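You operate a simulated robot arm through the tools that you are given. There is no shell and no other tool.

The job below is to be done with a simulated robot arm. You get a single attempt, and the scene is never put back.

## Task
Twist the grey cap off on the twist gauge.
Fine: clamp its jar and zero the gauge first; lay the cap in the green tray; the jar stays clamped.
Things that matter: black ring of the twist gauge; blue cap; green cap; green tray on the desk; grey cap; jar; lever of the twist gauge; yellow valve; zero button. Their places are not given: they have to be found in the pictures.

The check looks at the end state, three seconds after you hand in, the way a careful person would. Anything else that was tipped, shoved, dropped, spilled or broken makes it a failure. A push-on lid holds only when it is set on centred and level and pressed home; a screw cap is set on level and turned clockwise until tight.

## Robot
A 7-joint arm with a two-finger parallel gripper, fixed in place. Base frame: the origin is at the foot of the arm, x ahead of it, y to its left, z up; the work surface is at about z = 0.76. Lengths are in m, angles in rad, forces in N, time in s.
With the tool pointing down near the work surface it reaches from about 0.34 to 0.74 m from the base axis. Its first joint turns from -2.496 to 2.496 rad. Payload 3 kg.
The TCP is the grasp point between the finger pads, 0.03 m short of the fingertips. In the tool frame z runs along the fingers and y along their closing line. The gripper opens to 0.094 m. The fingers are 0.028 m wide and 0.01 m thick; the gripper's body (0.05 by 0.096 m) begins 0.055 m behind the TCP.
Orientation is that of the tool frame in the base frame, as a unit quaternion [w, x, y, z]. With the fingers straight down and closing along the base's y, the tool's x points along the base's -x, its y along +y and its z along -z.

## Interface
- The arm moves only by the tool play_rows. Its argument "motion" is a list of rows, each a list of 7 numbers: the shift along the tool's x, y, z in units of 500 mm (1.0 is 500 mm), then the turn, a rotation vector about the tool's x, y, z in units of 90 degrees (1.0 is 90 degrees), then the finger opening in m, from 0 to 0.094. In form: [[x, y, z, wx, wy, wz, jaw], ...]. A call has 1 to 20 rows; each row is the pose to reach, as a shift and turn from the pose commanded when the call began, along the tool's axes at that moment. A call with a number of a shift or a turn outside -1 to 1 is refused whole. Each row takes 0.2 s and may step no farther than 0.05 m and 0.15 rad from the row before; otherwise, or with a gripper value out of range, the whole call is refused. Where a pose cannot be reached the arm comes as near as it can. A force on the tool above 90 N (or 10 N above the force at the start of the call, whichever is more), or a blocked arm, ends the call early, and 0.2 s more pass. Each finger travels about 0.045 m/s and halts on what it meets, pressing with about 34 N; the grip force reading is that of the motor and also rises with nothing between the fingers. The clock runs only during rows and for 0.2 s after the last one: add rows that repeat a pose to give the fingers time. It gives the time, the measured TCP pose, the force on the tool (base axes), the opening and the grip force at its end, in the units of the frame above (readings bear some noise), with the torque about the TCP (base axes, N m) and any sound that the robot's microphone picked up, and new pictures: "views" is both (left out), scene, wrist or none.
- Cameras (640 x 400 px; columns grow to the right, rows downward): "scene" is fixed at [0.0491, -0.4989, 1.5084]; the picture's right is [0.71, -0.71, 0.00], its down [-0.38, -0.38, -0.85] and it looks along [0.60, 0.60, -0.53] (base axes); focal length 311 px, centre (320, 200). "wrist" rides on the gripper at [0.076, 0.014, -0.102] in the tool frame; the picture's right is [-0.18, 0.98, 0.00], its down [-0.75, -0.14, -0.64] and it looks along [-0.63, -0.12, 0.77] (tool axes); focal length 243 px, centre (320, 200).
- move_column(by): slides the trunk up (or, below 0, down) by that many m; the arm rides with it, the base frame stays. It gives what a move gives, with no picture.
- locate(camera, pixels): for up to 12 pixels [column, row] of the newest picture of that camera ("zoom" is the newest enlarged one), the place [x, y, z] in the base frame of the surface seen there, good to about 0.002 m. The clock stands still meanwhile.
- zoom(camera, box): a new picture of the part [left, top, right, bottom] of that camera's present view, enlarged. The clock stands still meanwhile.
- close_job(): hands the job in; it is judged then, once.

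Unless the task says otherwise, let go and move clear before handing in.

The tools are called after "Call:" as a command line: name --pt "numbers of a row" for each row, then --argument value for the rest, lists and objects as JSON in quotes. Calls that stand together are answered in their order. play_rows: Moves the arm, as the interface text tells. Its arguments: {"type":"object","properties":{"motion":{"type":"array","items":{"type":"array","items":{"type":"number"}}},"views":{"type":"string","enum":["both","scene","wrist","none"]}},"required":["motion"]} The other tools are called the same way: move_column (by) slides the trunk up or down; locate (camera, pixels) gives the place of the surface under pixels of a picture; zoom (camera, box) takes an enlarged picture of a part of a camera's view; close_job () hands the job in.

At the start:

```text
time: 0.0
eef_pos: [0.5635, -0.065, 1.0948]
ee_rot: [-0.001, 0.0, 1.0, 0.001]
ft_force: [-0.2, 0.7, 0.3]
torque: [-0.01, 0.0, -0.02]
opening: 0.0939
grip_force: 0.1
trunk travel left (down, up): [-0.125, 0.265]
```

scene: 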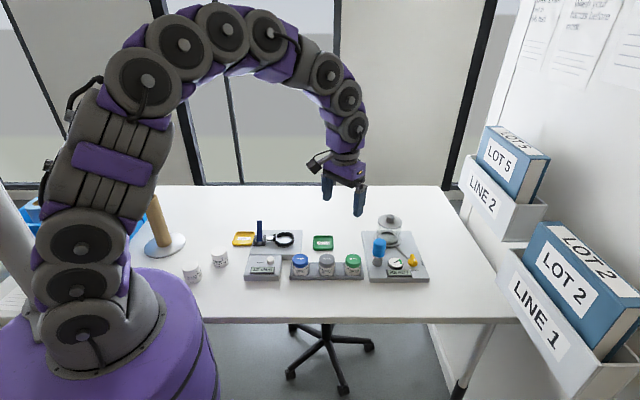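
wrist: 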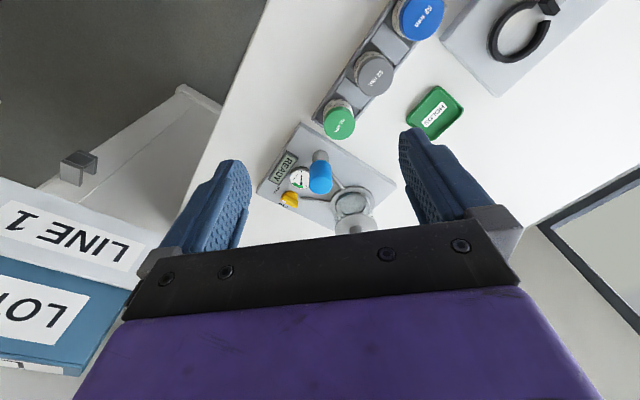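

The scene picture shows a plate with a black ring at about (284,239), three capped jars at (300,265), (327,265), (352,265), a green tray at (323,242) and another device with a yellow valve at (410,262). I'll zoom in for details before moving.

Call:
zoom --camera "scene" --box '[220, 200, 380, 300]'

Call:
zoom --camera "wrist" --box '[240, 0, 640, 250]'

Call:
zoom --camera "scene" --box '[340, 200, 460, 300]'

```text
4.00 times, centred on (300, 250) of scene
```

zoom: 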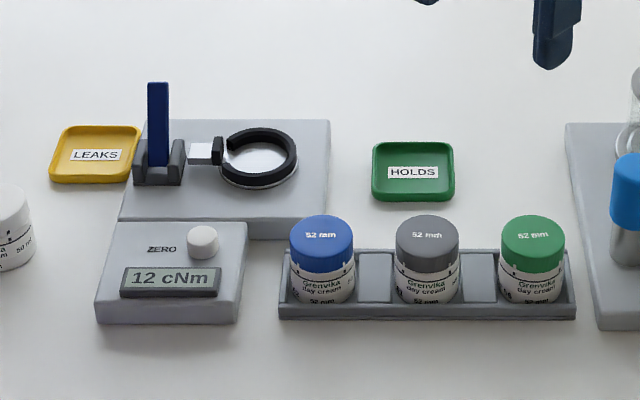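

```text
1.60 times, centred on (440, 125) of wrist
```

zoom: 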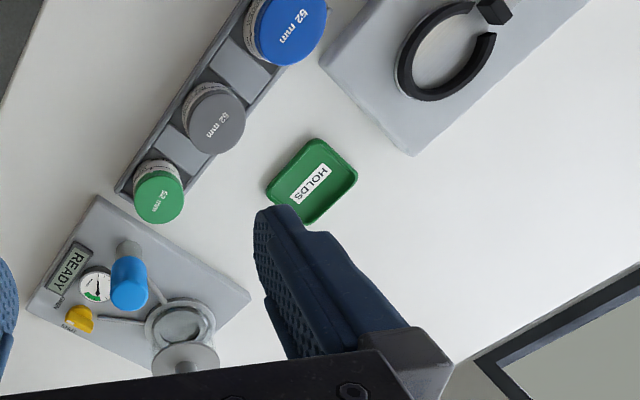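

```text
4.00 times, centred on (400, 250) of scene
```

zoom: 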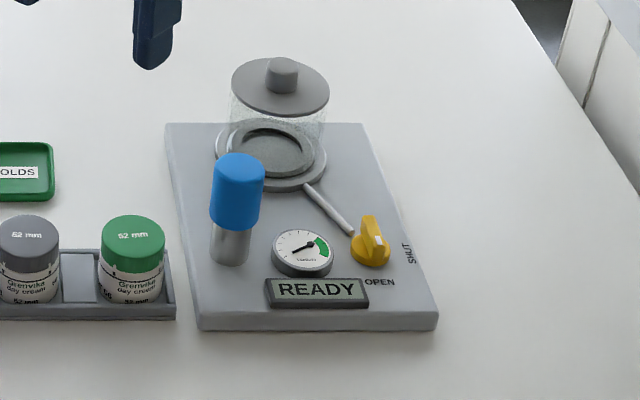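

The zoomed scene shows the gauge with a dark blue upright lever (158,125 in zoom), a C-shaped black ring (260,158), a white ZERO button (203,243) and the grey-capped jar in the middle of the rack. I'll measure places in the pictures next.

Call:
zoom --camera "scene" --box '[240, 210, 320, 260]'

Call:
locate --camera "zoom" --pixels '[[145, 90], [145, 220], [175, 200], [245, 208], [290, 210], [265, 160], [375, 140], [440, 210], [325, 240], [60, 280], [250, 360], [190, 360]]'

```text
8.00 times, centred on (280, 235) of scene
```

zoom: 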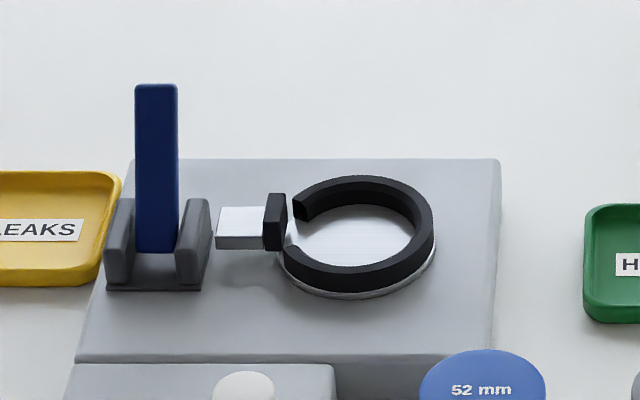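

```text
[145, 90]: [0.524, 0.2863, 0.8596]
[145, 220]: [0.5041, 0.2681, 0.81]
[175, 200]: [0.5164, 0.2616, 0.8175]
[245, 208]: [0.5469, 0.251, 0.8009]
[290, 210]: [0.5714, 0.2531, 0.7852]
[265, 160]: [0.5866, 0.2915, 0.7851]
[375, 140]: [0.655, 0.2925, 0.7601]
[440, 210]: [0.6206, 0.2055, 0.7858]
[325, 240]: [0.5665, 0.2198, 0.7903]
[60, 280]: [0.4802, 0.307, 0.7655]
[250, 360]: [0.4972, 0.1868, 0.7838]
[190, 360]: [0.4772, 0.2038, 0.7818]
```

The 8x zoom shows the lever standing between two brackets at (118,240) and (193,240), with a plunger at (240,228) that pushes a black pad toward the ring. I'll now measure the jars, tray and button.

Call:
zoom --camera "scene" --box '[240, 230, 370, 290]'

Call:
locate --camera "scene" --pixels '[[300, 259], [327, 260], [353, 259], [327, 255], [327, 265], [320, 260], [334, 260], [327, 272], [323, 242], [270, 260], [313, 237], [333, 249]]'

Call:
locate --camera "wrist" --pixels '[[375, 72], [340, 122], [420, 15], [432, 110], [519, 31], [460, 97], [408, 115], [427, 138], [437, 87], [395, 47], [380, 98], [355, 65]]'

```text
4.92 times, centred on (305, 260) of scene
```

zoom: 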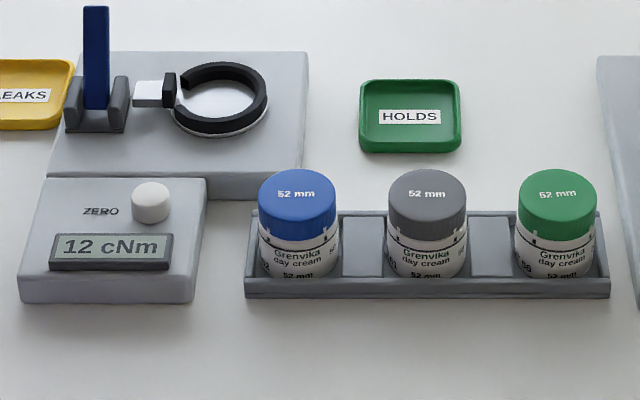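

```text
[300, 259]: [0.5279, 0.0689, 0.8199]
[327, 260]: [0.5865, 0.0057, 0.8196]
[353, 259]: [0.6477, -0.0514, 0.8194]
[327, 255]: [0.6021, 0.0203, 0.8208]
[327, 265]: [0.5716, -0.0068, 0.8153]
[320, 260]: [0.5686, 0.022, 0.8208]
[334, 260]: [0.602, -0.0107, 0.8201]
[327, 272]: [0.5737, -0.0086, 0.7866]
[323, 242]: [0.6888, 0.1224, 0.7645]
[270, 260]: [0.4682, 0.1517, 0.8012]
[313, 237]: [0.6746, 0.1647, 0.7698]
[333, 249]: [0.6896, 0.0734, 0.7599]
```

```text
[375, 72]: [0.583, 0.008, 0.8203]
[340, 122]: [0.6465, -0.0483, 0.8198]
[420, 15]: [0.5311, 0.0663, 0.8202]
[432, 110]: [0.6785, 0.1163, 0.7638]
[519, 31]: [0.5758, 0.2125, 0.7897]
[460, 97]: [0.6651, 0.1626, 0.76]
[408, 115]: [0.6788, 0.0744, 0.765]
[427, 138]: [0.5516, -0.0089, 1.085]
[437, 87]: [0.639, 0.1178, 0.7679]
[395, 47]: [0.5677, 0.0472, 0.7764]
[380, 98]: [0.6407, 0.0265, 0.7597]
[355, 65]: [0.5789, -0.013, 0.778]
```

Grey cap top sits at about (0.586, 0.007, 0.820), the tray centre near (0.685, 0.12) and the gauge near (0.57, 0.24). I'll move the arm over toward the gauge so that the wrist camera can see the lever mechanism.

Call:
play_rows --pt "0.035 0.069 0.0 0 0 0 0.094" --pt "0.071 0.138 0.0 0 0 0 0.094" --pt "0.107 0.207 0.0 0 0 0 0.094" --pt "0.142 0.276 0.0 0 0 0 0.094" --pt "0.178 0.344 0.02 0 0 0 0.094" --pt "0.213 0.413 0.04 0 0 0 0.094" --pt "0.249 0.482 0.06 0 0 0 0.094" --pt "0.284 0.551 0.08 0 0 0 0.094" --pt "0.32 0.62 0.1 0 0 0 0.094" --pt "0.32 0.62 0.1 0 0 0 0.094" --views "both"

```text
time: 2.2
eef_pos: [0.4023, 0.2486, 1.0468]
ee_rot: [0.0, 0.0, 1.0, -0.001]
ft_force: [-0.2, 0.5, 0.1]
torque: [-0.05, -0.02, 0.0]
opening: 0.0943
grip_force: 0.0
trunk travel left (down, up): [-0.125, 0.265]
```

scene: 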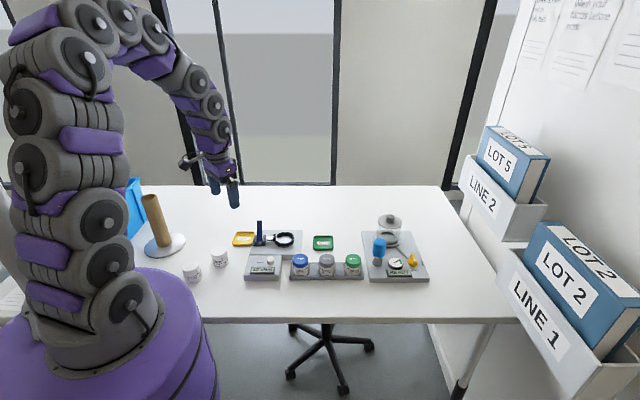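
wrist: 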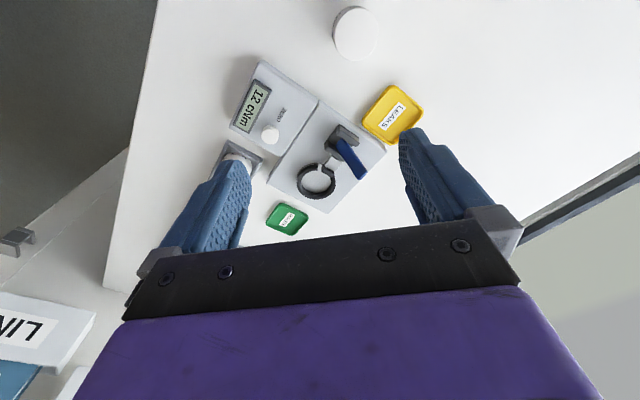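

The wrist picture now shows the gauge from above: lever at (348,155), ring at (318,180), zero button at (268,135). I'll zoom in on it and measure.

Call:
zoom --camera "wrist" --box '[220, 50, 420, 240]'

Call:
zoom --camera "wrist" --box '[280, 110, 400, 210]'

```text
2.11 times, centred on (320, 145) of wrist
```

zoom: 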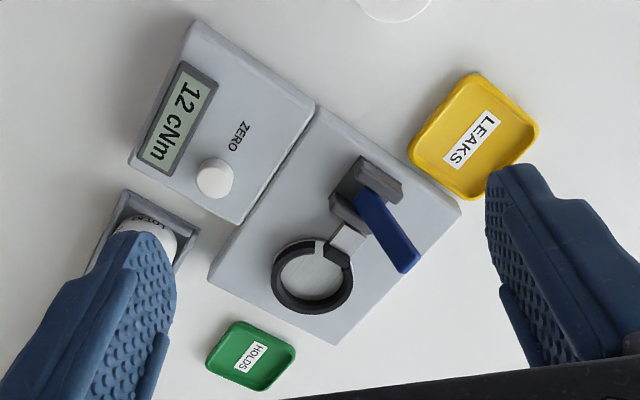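

```text
4.00 times, centred on (340, 160) of wrist
```

zoom: 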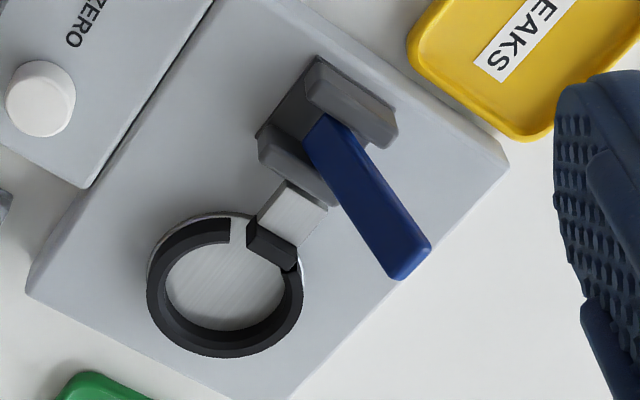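

The lever seems to lean away from the zero-button side, swinging between two brackets set along the plunger line. I'll measure its faces, the ring and the plunger exactly.

Call:
locate --camera "zoom" --pixels '[[325, 125], [310, 155], [345, 125], [375, 195], [425, 240], [395, 275], [405, 262], [330, 85], [285, 115], [380, 125], [275, 150], [340, 200]]'

Call:
locate --camera "zoom" --pixels '[[290, 212], [300, 245], [270, 240], [285, 265], [235, 222], [155, 290], [190, 235], [220, 345], [295, 300], [225, 285], [38, 95], [38, 85]]'

```text
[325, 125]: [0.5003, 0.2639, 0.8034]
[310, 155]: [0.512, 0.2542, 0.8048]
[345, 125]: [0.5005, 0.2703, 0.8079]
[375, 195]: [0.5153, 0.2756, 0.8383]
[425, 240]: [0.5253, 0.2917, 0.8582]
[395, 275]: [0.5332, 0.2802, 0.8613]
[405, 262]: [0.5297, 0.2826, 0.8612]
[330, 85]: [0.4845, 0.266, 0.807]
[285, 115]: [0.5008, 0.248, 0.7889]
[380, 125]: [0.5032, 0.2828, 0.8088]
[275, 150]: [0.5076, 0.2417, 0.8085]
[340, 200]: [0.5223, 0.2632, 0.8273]
```

```text
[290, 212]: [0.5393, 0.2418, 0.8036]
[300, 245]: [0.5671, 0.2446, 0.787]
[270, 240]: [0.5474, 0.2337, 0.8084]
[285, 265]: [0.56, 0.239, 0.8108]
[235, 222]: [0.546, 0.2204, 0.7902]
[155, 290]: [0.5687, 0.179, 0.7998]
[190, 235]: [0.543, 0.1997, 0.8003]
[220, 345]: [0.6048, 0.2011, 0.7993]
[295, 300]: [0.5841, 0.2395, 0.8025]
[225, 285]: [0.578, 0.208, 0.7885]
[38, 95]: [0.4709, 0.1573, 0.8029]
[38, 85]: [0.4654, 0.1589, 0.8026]
```

The lever pivots near (0.51, 0.268, 0.80) and leans about 30° toward +x+y, its tip at z ≈ 0.86. I'll take close-ups of the ring for an accurate centre.

Call:
zoom --camera "wrist" --box '[292, 150, 342, 206]'

```text
7.14 times, centred on (317, 178) of wrist
```

zoom: 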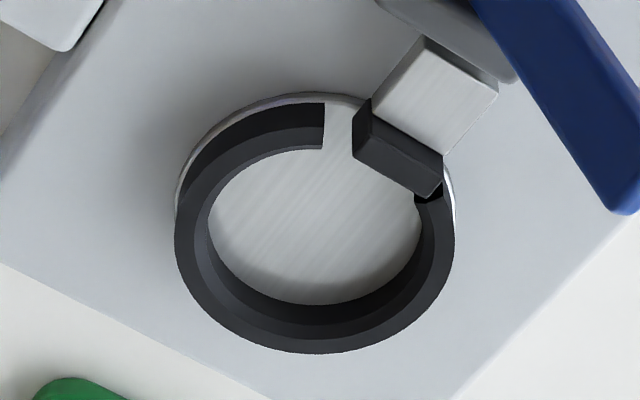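

The close-up shows the ring's top face band clearly. I'll locate points on its outer and inner edges for a circle fit.

Call:
locate --camera "zoom" --pixels '[[184, 235], [192, 275], [225, 318], [270, 341], [318, 347], [370, 338], [415, 308], [445, 262], [450, 235], [195, 190], [230, 152], [305, 132]]'

Call:
locate --camera "zoom" --pixels '[[212, 230], [240, 275], [315, 305], [400, 280], [421, 230], [230, 180], [290, 150], [345, 130], [385, 125], [400, 160], [360, 140], [430, 185]]'

```text
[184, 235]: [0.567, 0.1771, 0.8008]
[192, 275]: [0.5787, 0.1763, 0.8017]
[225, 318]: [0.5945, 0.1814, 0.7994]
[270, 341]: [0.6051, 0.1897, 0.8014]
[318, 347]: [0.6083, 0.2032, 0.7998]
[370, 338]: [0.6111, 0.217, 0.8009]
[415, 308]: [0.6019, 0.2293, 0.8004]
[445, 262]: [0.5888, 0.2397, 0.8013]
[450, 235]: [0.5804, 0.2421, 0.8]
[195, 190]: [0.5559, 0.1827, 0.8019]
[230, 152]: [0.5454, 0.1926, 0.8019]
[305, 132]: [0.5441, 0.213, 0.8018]
```

```text
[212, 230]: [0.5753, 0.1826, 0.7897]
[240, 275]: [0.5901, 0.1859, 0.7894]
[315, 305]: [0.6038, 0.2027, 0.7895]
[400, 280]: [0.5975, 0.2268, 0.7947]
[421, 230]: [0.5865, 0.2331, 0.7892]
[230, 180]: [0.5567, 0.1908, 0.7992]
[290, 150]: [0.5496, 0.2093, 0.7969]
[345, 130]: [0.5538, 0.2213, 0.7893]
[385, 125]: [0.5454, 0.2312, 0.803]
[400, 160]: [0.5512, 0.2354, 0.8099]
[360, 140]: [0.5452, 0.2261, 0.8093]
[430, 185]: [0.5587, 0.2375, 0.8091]
```

The ring fits a circle centred at about (0.5765, 0.2085), inner radius ≈ 0.0265, floor z ≈ 0.789. I'll now hover over the grey jar with the fingers turned 45° so that they close across the rack, and look from there.

Call:
play_rows --pt "-0.046 -0.061 0.0 0 0 0.0625 0.094" --pt "-0.092 -0.121 0.0 0 0 0.125 0.094" --pt "-0.138 -0.182 0.0 0 0 0.1875 0.094" --pt "-0.184 -0.243 0.02 0 0 0.25 0.094" --pt "-0.23 -0.303 0.05 0 0 0.3125 0.094" --pt "-0.276 -0.364 0.08 0 0 0.375 0.094" --pt "-0.322 -0.424 0.115 0 0 0.4375 0.094" --pt "-0.368 -0.485 0.154 0 0 0.5 0.094" --pt "-0.368 -0.485 0.154 0 0 0.5 0.094" --views "both"

```text
time: 4.2
eef_pos: [0.5898, -0.0018, 0.9716]
ee_rot: [-0.001, 0.384, 0.923, 0.0]
ft_force: [-1.1, 0.9, 0.9]
torque: [-0.01, 0.01, -0.01]
opening: 0.0939
grip_force: 0.0
trunk travel left (down, up): [-0.125, 0.265]
```

scene: 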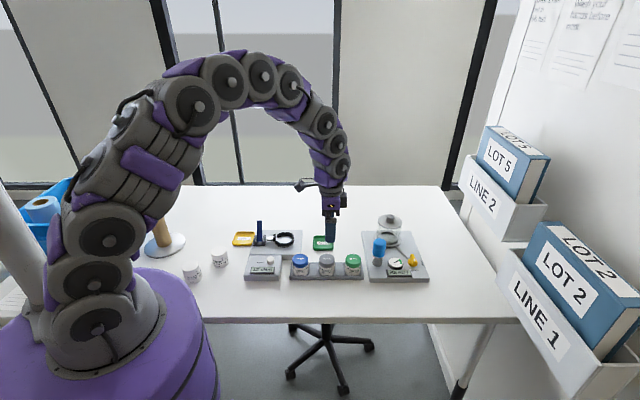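
wrist: 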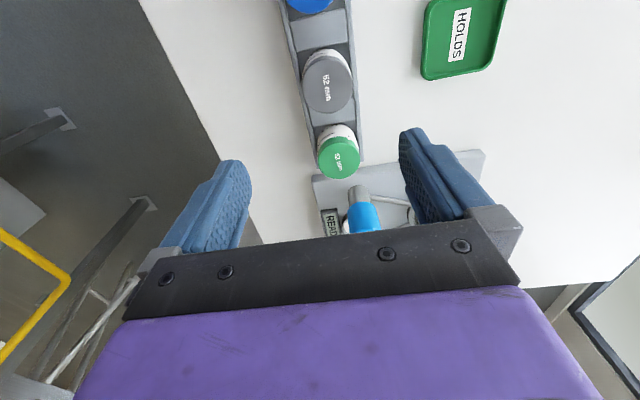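

The pose is right (closing line at 45°) and the grey cap is at about (328,82) in the wrist view. I'll zoom to measure the cap and jar.

Call:
zoom --camera "wrist" --box '[270, 30, 400, 190]'

Call:
zoom --camera "scene" --box '[305, 245, 350, 285]'

```text
2.50 times, centred on (335, 110) of wrist
```

zoom: 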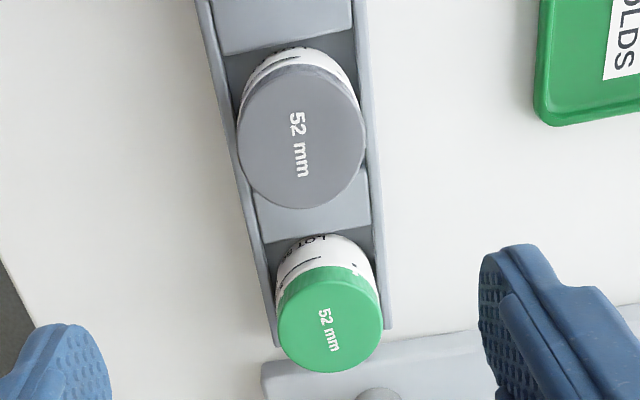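

```text
10.00 times, centred on (328, 265) of scene
```

zoom: 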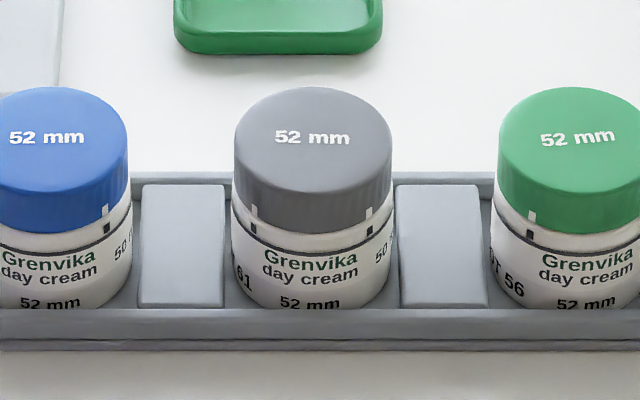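

The close-up shows the grey cap from about row 90 to 225 and the rack wall just below the label. I'll measure cap edges, cap bottom and rack wall heights.

Call:
locate --camera "zoom" --pixels '[[312, 135], [240, 140], [385, 140], [312, 93], [312, 178], [312, 230], [312, 242], [312, 300], [312, 322], [200, 178], [430, 190], [312, 340]]'

```text
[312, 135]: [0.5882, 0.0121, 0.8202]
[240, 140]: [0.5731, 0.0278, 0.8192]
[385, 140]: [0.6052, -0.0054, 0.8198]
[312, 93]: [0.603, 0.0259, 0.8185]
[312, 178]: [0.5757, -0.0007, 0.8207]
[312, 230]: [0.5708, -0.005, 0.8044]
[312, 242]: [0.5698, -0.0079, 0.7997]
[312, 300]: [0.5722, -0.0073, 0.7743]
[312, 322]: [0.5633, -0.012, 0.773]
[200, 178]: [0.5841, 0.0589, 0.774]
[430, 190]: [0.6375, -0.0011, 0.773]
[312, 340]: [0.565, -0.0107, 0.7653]
```

Cap spans z ≈ 0.801–0.820 and the rack wall tops are at z ≈ 0.774. I'll re-zoom the wrist view on the grey cap for a second centre estimate.

Call:
zoom --camera "wrist" --box '[290, 40, 370, 125]'

```text
4.71 times, centred on (330, 82) of wrist
```

zoom: 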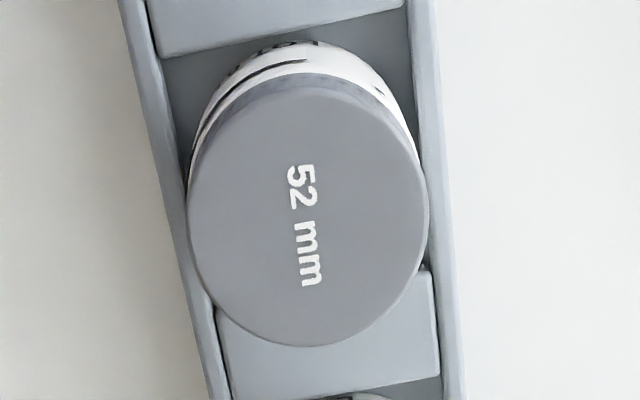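

Call:
locate --camera "zoom" --pixels '[[195, 220], [422, 205], [308, 340], [300, 95], [225, 135], [385, 130], [220, 300], [400, 295], [180, 200], [430, 180], [200, 330], [450, 330]]'

```text
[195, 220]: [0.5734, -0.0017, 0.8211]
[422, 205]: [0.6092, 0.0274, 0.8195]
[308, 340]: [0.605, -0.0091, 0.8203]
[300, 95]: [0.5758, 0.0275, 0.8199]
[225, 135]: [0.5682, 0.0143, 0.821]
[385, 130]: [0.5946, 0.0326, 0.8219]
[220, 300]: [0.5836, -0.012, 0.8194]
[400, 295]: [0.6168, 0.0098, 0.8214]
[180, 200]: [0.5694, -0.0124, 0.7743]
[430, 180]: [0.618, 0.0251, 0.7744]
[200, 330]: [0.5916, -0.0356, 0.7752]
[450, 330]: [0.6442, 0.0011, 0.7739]
```

Averaging both views, the grey cap centre is about (0.590, 0.0115) with radius ≈ 0.0245, matching the rack midline. I'll move above it and descend partway to z ≈ 0.90, then check the reading.

Call:
locate --camera "zoom" --pixels '[[185, 75], [395, 60], [275, 20], [300, 370], [320, 48], [365, 55]]'

Call:
play_rows --pt "0.0093 0.0095 0.04 0 0 0 0.094" --pt "0.0186 0.019 0.08 0 0 0 0.094" --pt "0.0186 0.019 0.14 0 0 0 0.094" --pt "0.0186 0.019 0.14 0 0 0 0.094" --pt "0.0186 0.019 0.14 0 0 0 0.094" --views "both"

```text
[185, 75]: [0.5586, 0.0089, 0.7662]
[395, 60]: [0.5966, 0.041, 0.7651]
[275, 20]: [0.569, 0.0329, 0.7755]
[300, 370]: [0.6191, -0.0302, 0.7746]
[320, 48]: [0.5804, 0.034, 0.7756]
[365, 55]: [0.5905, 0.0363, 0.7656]
```

```text
time: 5.4
eef_pos: [0.587, 0.0165, 0.8997]
ee_rot: [0.001, 0.382, 0.924, -0.001]
ft_force: [0.6, 0.0, -0.2]
torque: [-0.03, -0.02, -0.03]
opening: 0.0941
grip_force: 0.0
trunk travel left (down, up): [-0.125, 0.265]
```

scene: 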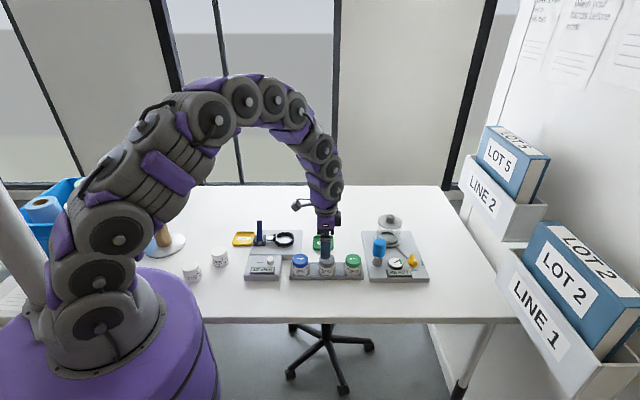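
wrist: 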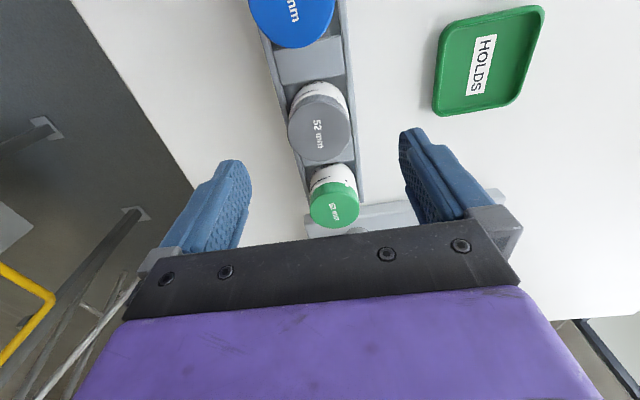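

Reading is (0.587, 0.0165, 0.900); I'll take a repeat reading without moving to judge the noise.

Call:
play_rows --pt "0 0 0 0 0 0 0.094" --views "none"

Call:
play_rows --pt "0 0 0 0 0 0 0.094" --views "none"

Call:
play_rows --pt "0 0 0 0 0 0 0.094" --views "none"

```text
time: 5.8
eef_pos: [0.5876, 0.0162, 0.8992]
ee_rot: [0.0, 0.383, 0.924, 0.0]
ft_force: [-0.5, 0.6, 0.3]
torque: [0.0, -0.01, 0.0]
opening: 0.0939
grip_force: 0.1
trunk travel left (down, up): [-0.125, 0.265]
```

```text
time: 6.2
eef_pos: [0.5881, 0.0162, 0.8992]
ee_rot: [0.0, 0.383, 0.924, 0.0]
ft_force: [-0.4, -1.0, -0.1]
torque: [0.01, 0.01, 0.02]
opening: 0.0941
grip_force: 0.1
trunk travel left (down, up): [-0.125, 0.265]
```

```text
time: 6.6
eef_pos: [0.5875, 0.0168, 0.8995]
ee_rot: [0.0, 0.383, 0.924, 0.0]
ft_force: [-0.6, -0.3, 0.3]
torque: [0.01, 0.0, -0.02]
opening: 0.0939
grip_force: 0.1
trunk travel left (down, up): [-0.125, 0.265]
```

Noise is only about 0.5 mm, so the TCP is at (0.5877, 0.0164, 0.8993). I'll re-measure the cap from this settled view.

Call:
zoom --camera "wrist" --box '[275, 70, 365, 175]'

```text
3.81 times, centred on (320, 122) of wrist
```

zoom: 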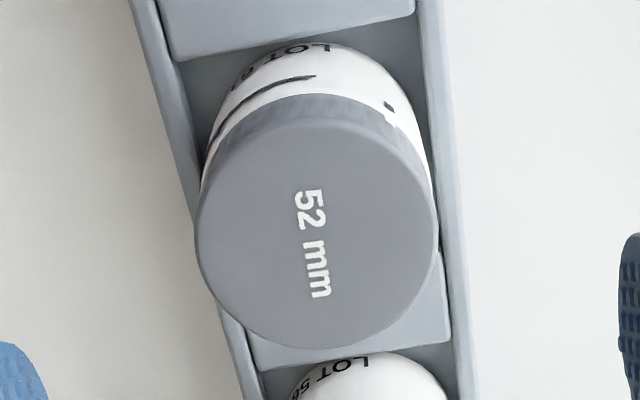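

Call:
locate --camera "zoom" --pixels '[[203, 240], [432, 232], [317, 344], [312, 124], [230, 160], [398, 155], [235, 315], [402, 308], [175, 60], [415, 40], [230, 340], [460, 330]]'

```text
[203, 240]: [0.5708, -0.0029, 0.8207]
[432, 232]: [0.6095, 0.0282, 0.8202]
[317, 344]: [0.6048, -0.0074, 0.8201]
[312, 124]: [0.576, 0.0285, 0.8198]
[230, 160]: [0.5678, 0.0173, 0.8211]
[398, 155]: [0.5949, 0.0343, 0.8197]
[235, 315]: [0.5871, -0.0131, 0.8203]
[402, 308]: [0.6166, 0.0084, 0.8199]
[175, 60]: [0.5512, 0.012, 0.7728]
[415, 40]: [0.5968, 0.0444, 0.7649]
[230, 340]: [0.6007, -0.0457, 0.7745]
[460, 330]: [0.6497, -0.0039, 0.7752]
```

The cap centre is consistently (0.5905, 0.0117). I'll shift 5 mm onto it and descend so that the fingertips are at z ≈ 0.784, just above the rack walls.

Call:
play_rows --pt "-0.0106 -0.0027 0.02 0 0 0 0.094" --pt "-0.0106 -0.0027 0.06 0 0 0 0.094" --pt "-0.0106 -0.0027 0.1 0 0 0 0.094" --pt "-0.0106 -0.0027 0.135 0 0 0 0.094" --pt "-0.0106 -0.0027 0.16 0 0 0 0.094" --pt "-0.0106 -0.0027 0.1706 0 0 0 0.094" --pt "-0.0106 -0.0027 0.1706 0 0 0 0.094" --pt "-0.0106 -0.0027 0.1706 0 0 0 0.094" --views "both"

```text
time: 8.4
eef_pos: [0.5926, 0.0115, 0.8126]
ee_rot: [0.001, 0.383, 0.924, -0.001]
ft_force: [-0.1, 0.9, -0.4]
torque: [0.01, -0.01, 0.0]
opening: 0.094
grip_force: 0.1
trunk travel left (down, up): [-0.125, 0.265]
```

scene: 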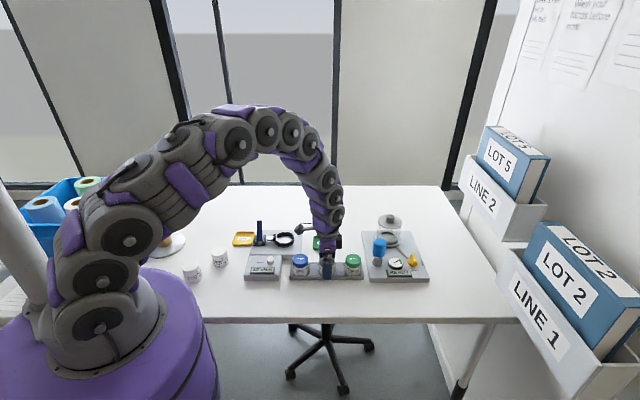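
wrist: 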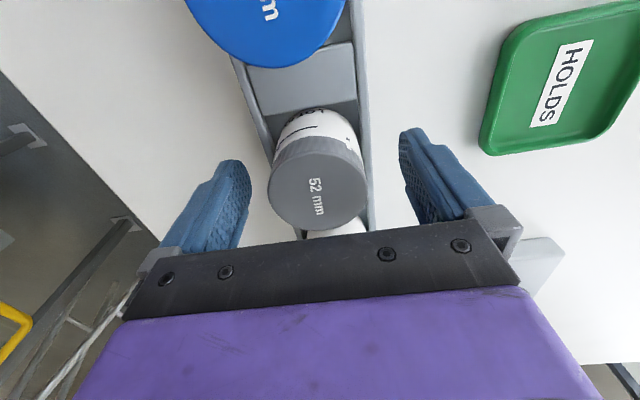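

The cap sits centred between the fingers at (317,192) and the tips are clear of the rack. I'll close the fingers on the jar.

Call:
play_rows --pt "0 0 0 0 0 0 0.07" --pt "0 0 0 0 0 0 0.05" --pt "0 0 0 0 0 0 0.03" --pt "0 0 0 0 0 0 0.03" --pt "0 0 0 0 0 0 0.03" --pt "0 0 0 0 0 0 0.03" --views "wrist"

```text
time: 9.8
eef_pos: [0.5905, 0.0121, 0.8131]
ee_rot: [0.001, 0.382, 0.924, 0.0]
ft_force: [0.0, 0.5, -0.9]
torque: [0.03, -0.01, 0.03]
opening: 0.0505
grip_force: 33.8
trunk travel left (down, up): [-0.125, 0.265]
```

wrist: 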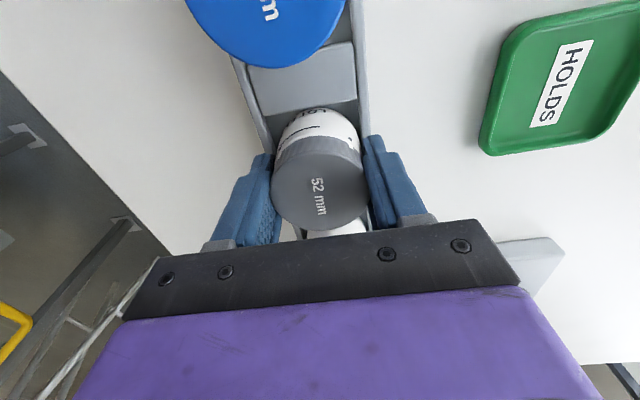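

Opening 0.0505 with 34 N grip, so the jar body is held. I'll lift straight up to z ≈ 0.95 and carry it over the ring.

Call:
play_rows --pt "0 0 -0.02 0 0 0 0.03" --pt "0 0 -0.06 0 0 0 0.03" --pt "0 0 -0.12 0 0 0 0.03" --pt "0 0 -0.18 0 0 0 0.03" --pt "0 0 -0.24 0 0 0 0.03" --pt "0 0 -0.274 0 0 0 0.03" --pt "0.05 0.043 -0.274 0 0 0 0.03" --pt "0.1 0.086 -0.274 0 0 0 0.03" --pt "0.15 0.129 -0.274 0 0 0 0.03" --pt "0.2 0.172 -0.274 0 0 0 0.03" --pt "0.25 0.215 -0.274 0 0 0 0.03" --pt "0.285 0.247 -0.274 0 0 0 0.03" --pt "0.2976 0.258 -0.274 0 0 0 0.03" --pt "0.2976 0.258 -0.274 0 0 0 0.03" --pt "0.2976 0.258 -0.274 0 0 0 0.03" --views "both"

```text
time: 13.0
eef_pos: [0.5784, 0.2106, 0.948]
ee_rot: [0.001, 0.383, 0.924, -0.001]
ft_force: [-0.5, 0.4, -0.9]
torque: [0.01, 0.01, -0.02]
opening: 0.0507
grip_force: 33.8
trunk travel left (down, up): [-0.125, 0.265]
```

scene: 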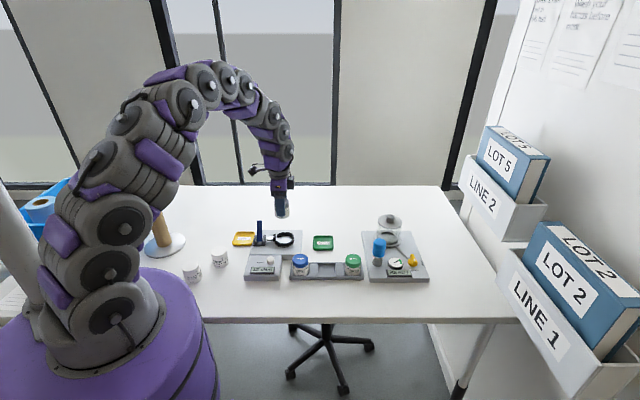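
wrist: 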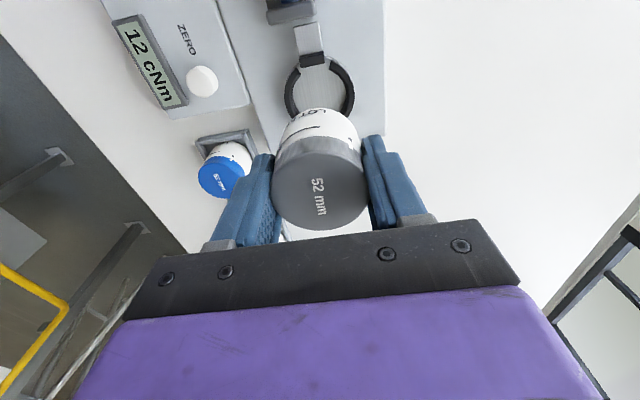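

The grey jar hangs above the gauge; the ring shows at (320,92) behind it. I'll measure the held cap's centre and ring points again from this view.

Call:
play_rows --pt "0 0 0 0 0 0 0.03" --views "wrist"

Call:
locate --camera "wrist" --pixels '[[274, 190], [367, 185], [320, 228], [318, 150], [290, 218], [355, 212], [286, 95], [292, 110], [352, 100], [345, 75], [295, 75], [320, 92]]'

Call:
zoom --camera "wrist" --box '[260, 0, 380, 130]'

```text
time: 13.4
eef_pos: [0.5757, 0.2085, 0.9493]
ee_rot: [0.001, 0.383, 0.924, 0.0]
ft_force: [-1.2, 0.6, -0.9]
torque: [-0.01, 0.02, 0.0]
opening: 0.0509
grip_force: 34.2
trunk travel left (down, up): [-0.125, 0.265]
```

wrist: 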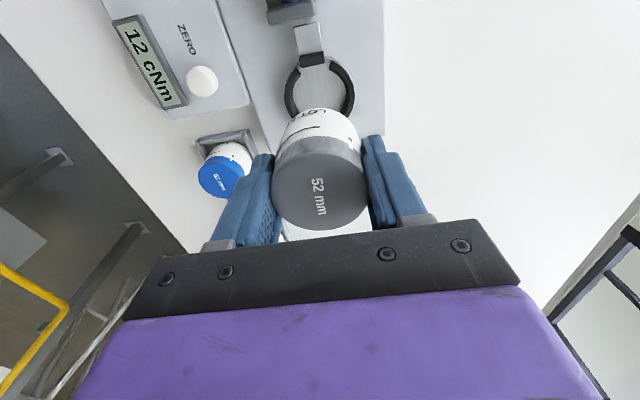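

```text
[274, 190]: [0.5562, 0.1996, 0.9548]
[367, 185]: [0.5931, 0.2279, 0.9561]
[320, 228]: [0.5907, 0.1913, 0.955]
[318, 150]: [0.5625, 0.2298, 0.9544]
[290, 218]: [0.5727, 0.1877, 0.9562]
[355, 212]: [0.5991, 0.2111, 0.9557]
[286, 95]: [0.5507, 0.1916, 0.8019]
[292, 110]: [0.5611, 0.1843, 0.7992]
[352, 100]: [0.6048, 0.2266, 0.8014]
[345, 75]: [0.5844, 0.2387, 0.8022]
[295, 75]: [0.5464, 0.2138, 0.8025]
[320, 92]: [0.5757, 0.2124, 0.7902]
```

```text
3.08 times, centred on (320, 65) of wrist
```

zoom: 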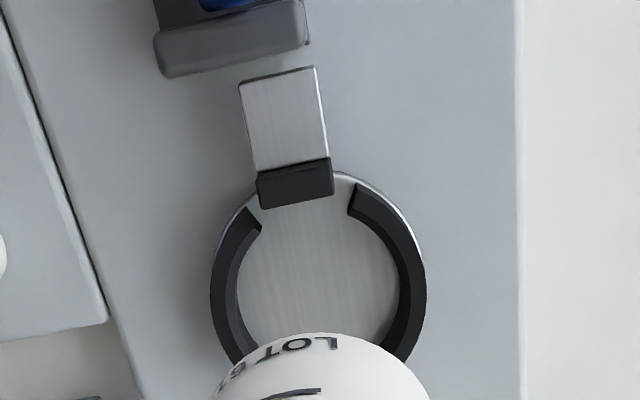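

The ring's open gap and pad are seen from the plunger side. I'll zoom on both the ring and the held cap and collect more edge points for centre fits.

Call:
locate --camera "zoom" --pixels '[[216, 290], [222, 320], [220, 260], [235, 225], [420, 300], [413, 325], [415, 260], [400, 225], [375, 195], [248, 213], [295, 180], [285, 115]]'

Call:
zoom --camera "wrist" --box '[260, 130, 380, 240]'

```text
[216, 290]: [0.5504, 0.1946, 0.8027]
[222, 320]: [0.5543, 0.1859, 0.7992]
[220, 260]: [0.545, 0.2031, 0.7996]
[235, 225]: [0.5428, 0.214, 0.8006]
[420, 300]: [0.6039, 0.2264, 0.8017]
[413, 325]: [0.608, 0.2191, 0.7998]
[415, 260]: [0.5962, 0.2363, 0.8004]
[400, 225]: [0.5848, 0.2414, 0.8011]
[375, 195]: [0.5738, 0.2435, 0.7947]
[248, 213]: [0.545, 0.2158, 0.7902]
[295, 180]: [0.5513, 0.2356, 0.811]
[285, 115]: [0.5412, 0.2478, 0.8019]
```

```text
3.64 times, centred on (320, 185) of wrist
```

zoom: 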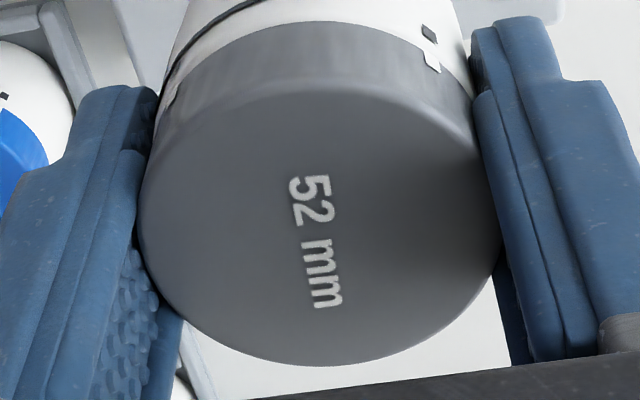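

Call:
locate --camera "zoom" --pixels '[[150, 215], [490, 200], [318, 357], [310, 88], [190, 135], [435, 120], [210, 320], [430, 312], [165, 170], [465, 155], [180, 285], [460, 275]]'

```text
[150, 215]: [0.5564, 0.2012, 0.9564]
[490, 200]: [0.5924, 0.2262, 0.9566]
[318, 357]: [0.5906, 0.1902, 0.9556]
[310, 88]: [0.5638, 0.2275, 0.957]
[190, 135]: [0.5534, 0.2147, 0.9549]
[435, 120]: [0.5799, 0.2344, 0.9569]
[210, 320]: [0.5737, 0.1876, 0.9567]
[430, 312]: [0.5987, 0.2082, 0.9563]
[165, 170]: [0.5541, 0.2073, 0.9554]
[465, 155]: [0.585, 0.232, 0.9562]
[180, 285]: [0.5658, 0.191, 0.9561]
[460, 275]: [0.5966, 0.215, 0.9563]
```

Ring centre estimates from both views agree on about (0.577, 0.209), and the jar is centred in the grip. I'll descend to z ≈ 0.860, so that the jar bottom hovers just above the ring, and check.

Call:
play_rows --pt "-0.0012 0.0026 0.04 0 0 0 0.03" --pt "-0.0012 0.0026 0.08 0 0 0 0.03" --pt "-0.0012 0.0026 0.12 0 0 0 0.03" --pt "-0.0012 0.0026 0.15 0 0 0 0.03" --pt "-0.0012 0.0026 0.17 0 0 0 0.03" --pt "-0.0012 0.0026 0.178 0 0 0 0.03" --pt "-0.0012 0.0026 0.178 0 0 0 0.03" --pt "-0.0012 0.0026 0.178 0 0 0 0.03" --views "both"

Call:
zoom --camera "scene" --box '[250, 200, 320, 255]'

Call:
zoom --camera "wrist" --box '[240, 60, 400, 180]'

```text
time: 15.2
eef_pos: [0.5771, 0.2086, 0.8591]
ee_rot: [0.001, 0.382, 0.924, -0.001]
ft_force: [-0.1, 0.3, -1.4]
torque: [0.02, 0.0, 0.0]
opening: 0.0509
grip_force: 34.4
trunk travel left (down, up): [-0.125, 0.265]
```

scene: 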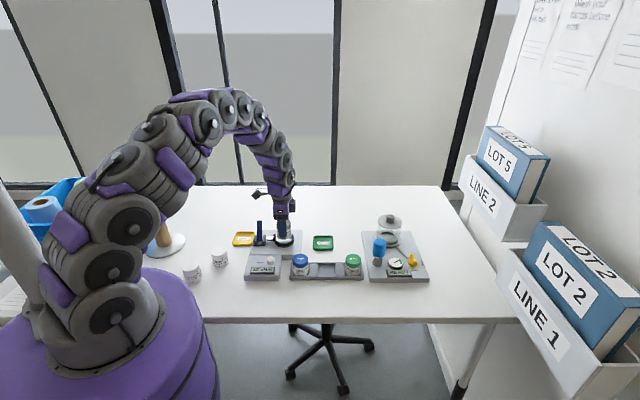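
wrist: 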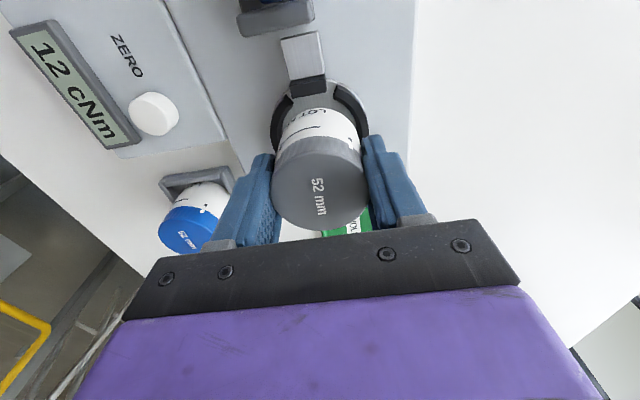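

```text
7.27 times, centred on (285, 228) of scene
```

zoom: 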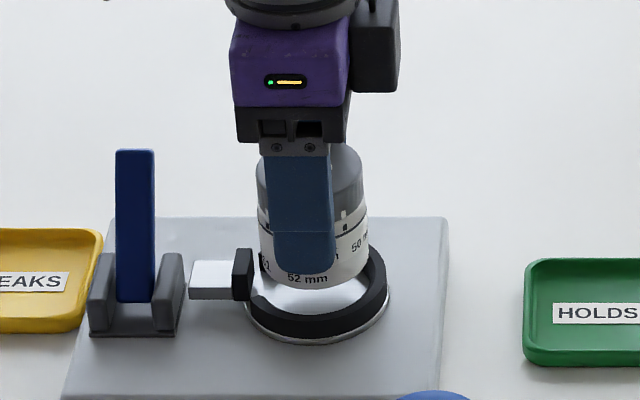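

```text
3.33 times, centred on (320, 120) of wrist
```

zoom: 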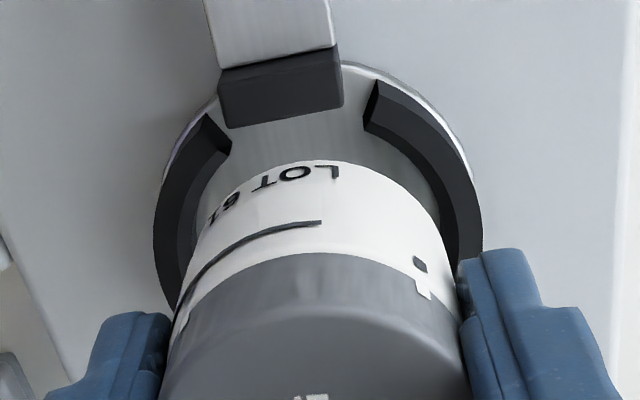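

Jar and ring line up in both views (jar centre ≈ ring centre at column 315 in the scene zoom, 318 in the wrist zoom). I'll lower slowly into the ring, a bit at a time, watching the force.

Call:
play_rows --pt "0 0 0.01 0 0 0 0.03" --pt "0 0 0.02 0 0 0 0.03" --pt "0 0 0.026 0 0 0 0.03" --pt "0 0 0.03 0 0 0 0.03" --pt "0 0 0.03 0 0 0 0.03" --views "wrist"

```text
time: 16.4
eef_pos: [0.5772, 0.2093, 0.8458]
ee_rot: [0.001, 0.382, 0.924, 0.0]
ft_force: [0.5, 0.2, -1.2]
torque: [0.0, 0.02, 0.0]
opening: 0.0506
grip_force: 33.4
trunk travel left (down, up): [-0.125, 0.265]
```

wrist: 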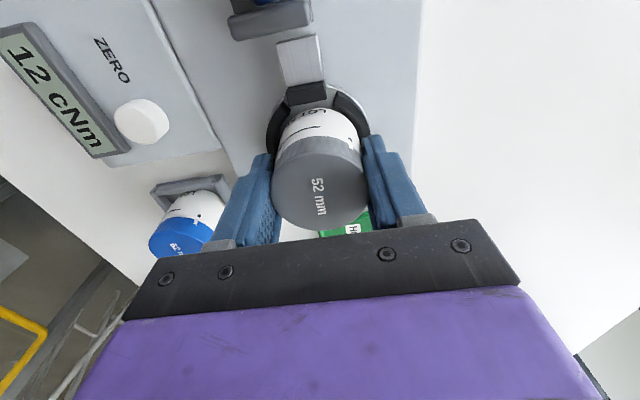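

No contact yet (force ≈ -1 N) at z = 0.8458, with the jar bottom about level with the ring's top. I'll keep lowering in 2–3 mm steps.

Call:
play_rows --pt "0 0 0.004 0 0 0 0.03" --pt "0 0 0.008 0 0 0 0.03" --pt "0 0 0.012 0 0 0 0.03" --pt "0 0 0.014 0 0 0 0.03" --pt "0 0 0.014 0 0 0 0.03" --views "both"

Call:
zoom --camera "scene" --box '[250, 200, 320, 255]'

```text
time: 17.6
eef_pos: [0.5777, 0.2092, 0.8388]
ee_rot: [0.001, 0.383, 0.924, -0.001]
ft_force: [-4.5, 1.6, 3.2]
torque: [0.09, 0.17, 0.03]
opening: 0.0504
grip_force: 34.4
trunk travel left (down, up): [-0.125, 0.265]
```

scene: 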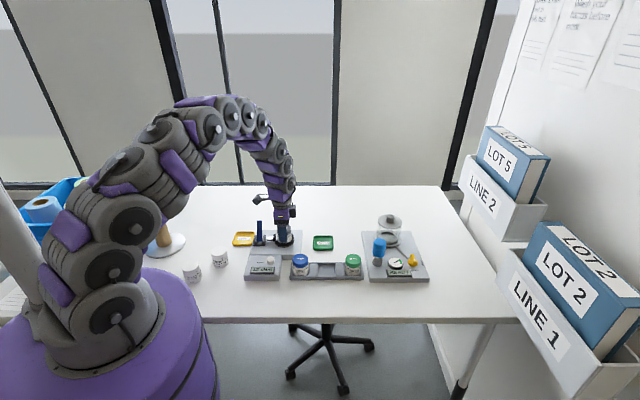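
wrist: 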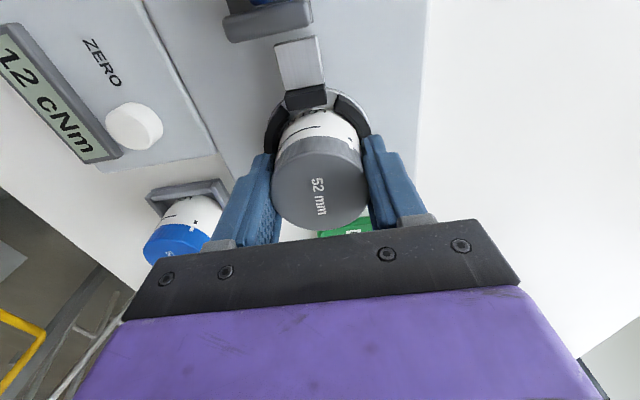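

```text
7.27 times, centred on (285, 228) of scene
```

zoom: 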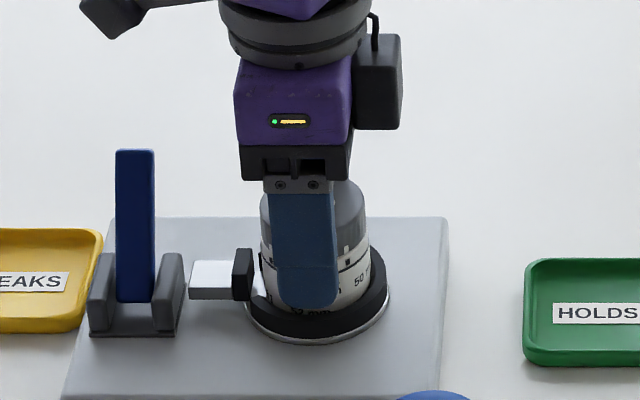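

Only light contact (-4.5, 1.6, 3.2 N), the jar is inside the ring and being nudged toward -x+y. I'll shift 1 mm that way and continue down to the floor.

Call:
play_rows --pt "0.002 0 0.0 0 0 0 0.03" --pt "0.002 0 0.003 0 0 0 0.03" --pt "0.002 0 0.005 0 0 0 0.03" --pt "0.002 0 0.005 0 0 0 0.03" --views "none"

```text
time: 18.6
eef_pos: [0.5773, 0.209, 0.8386]
ee_rot: [0.001, 0.383, 0.924, 0.001]
ft_force: [2.4, -0.2, 23.1]
torque: [-0.11, 0.09, 0.06]
opening: 0.0506
grip_force: 34.3
trunk travel left (down, up): [-0.125, 0.265]
```

Force rose to 23 N upward at z = 0.8386, so the jar bottom seems to have met the ring's floor. I'll back off slightly, open the fingers and look.

Call:
play_rows --pt "0 0 -0.003 0 0 0 0.03" --pt "0 0 -0.004 0 0 0 0.045" --pt "0 0 -0.004 0 0 0 0.06" --pt "0 0 -0.004 0 0 0 0.08" --pt "0 0 -0.004 0 0 0 0.094" --pt "0 0 -0.004 0 0 0 0.094" --views "both"

Call:
zoom --camera "scene" --box '[250, 200, 320, 255]'

Call:
zoom --camera "wrist" --box '[240, 60, 400, 240]'

```text
time: 20.0
eef_pos: [0.5767, 0.2082, 0.8381]
ee_rot: [0.001, 0.383, 0.924, 0.0]
ft_force: [-1.0, 0.1, 0.4]
torque: [0.01, -0.01, -0.03]
opening: 0.0939
grip_force: 0.0
trunk travel left (down, up): [-0.125, 0.265]
```

scene: 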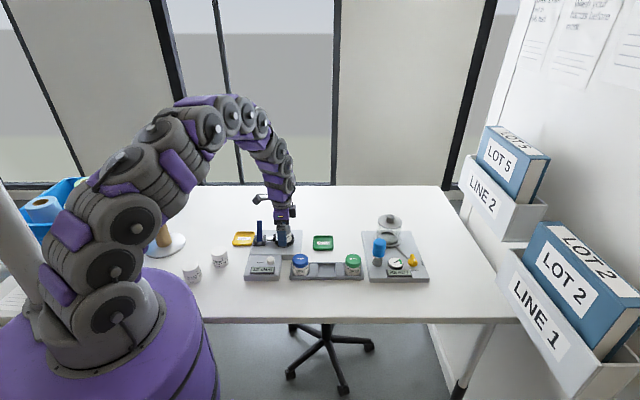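
wrist: 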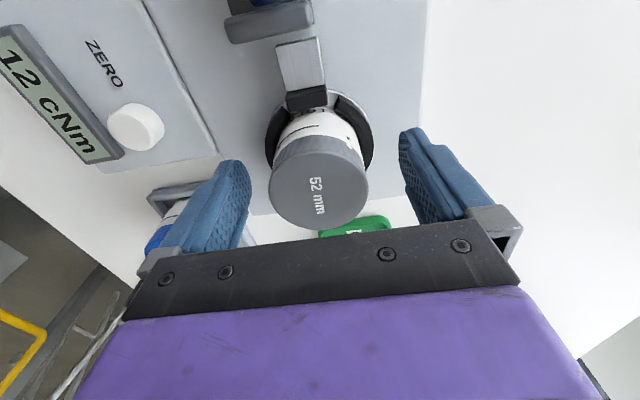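

```text
7.27 times, centred on (285, 228) of scene
```

zoom: 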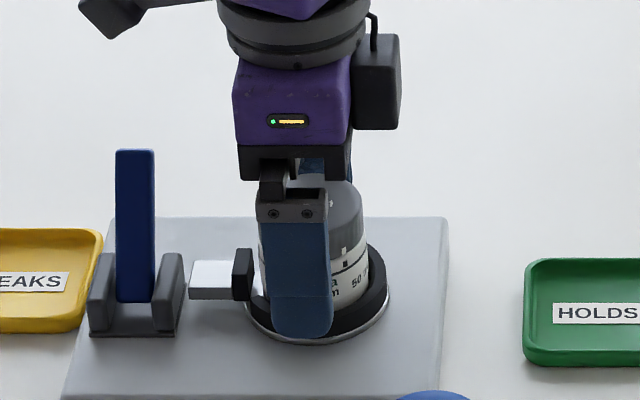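

```text
2.22 times, centred on (320, 150) of wrist
```

zoom: 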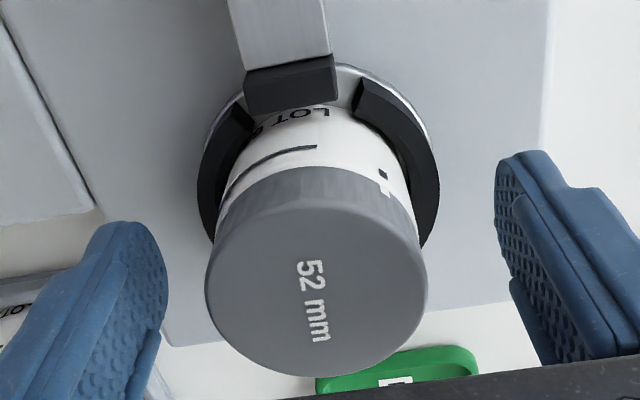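

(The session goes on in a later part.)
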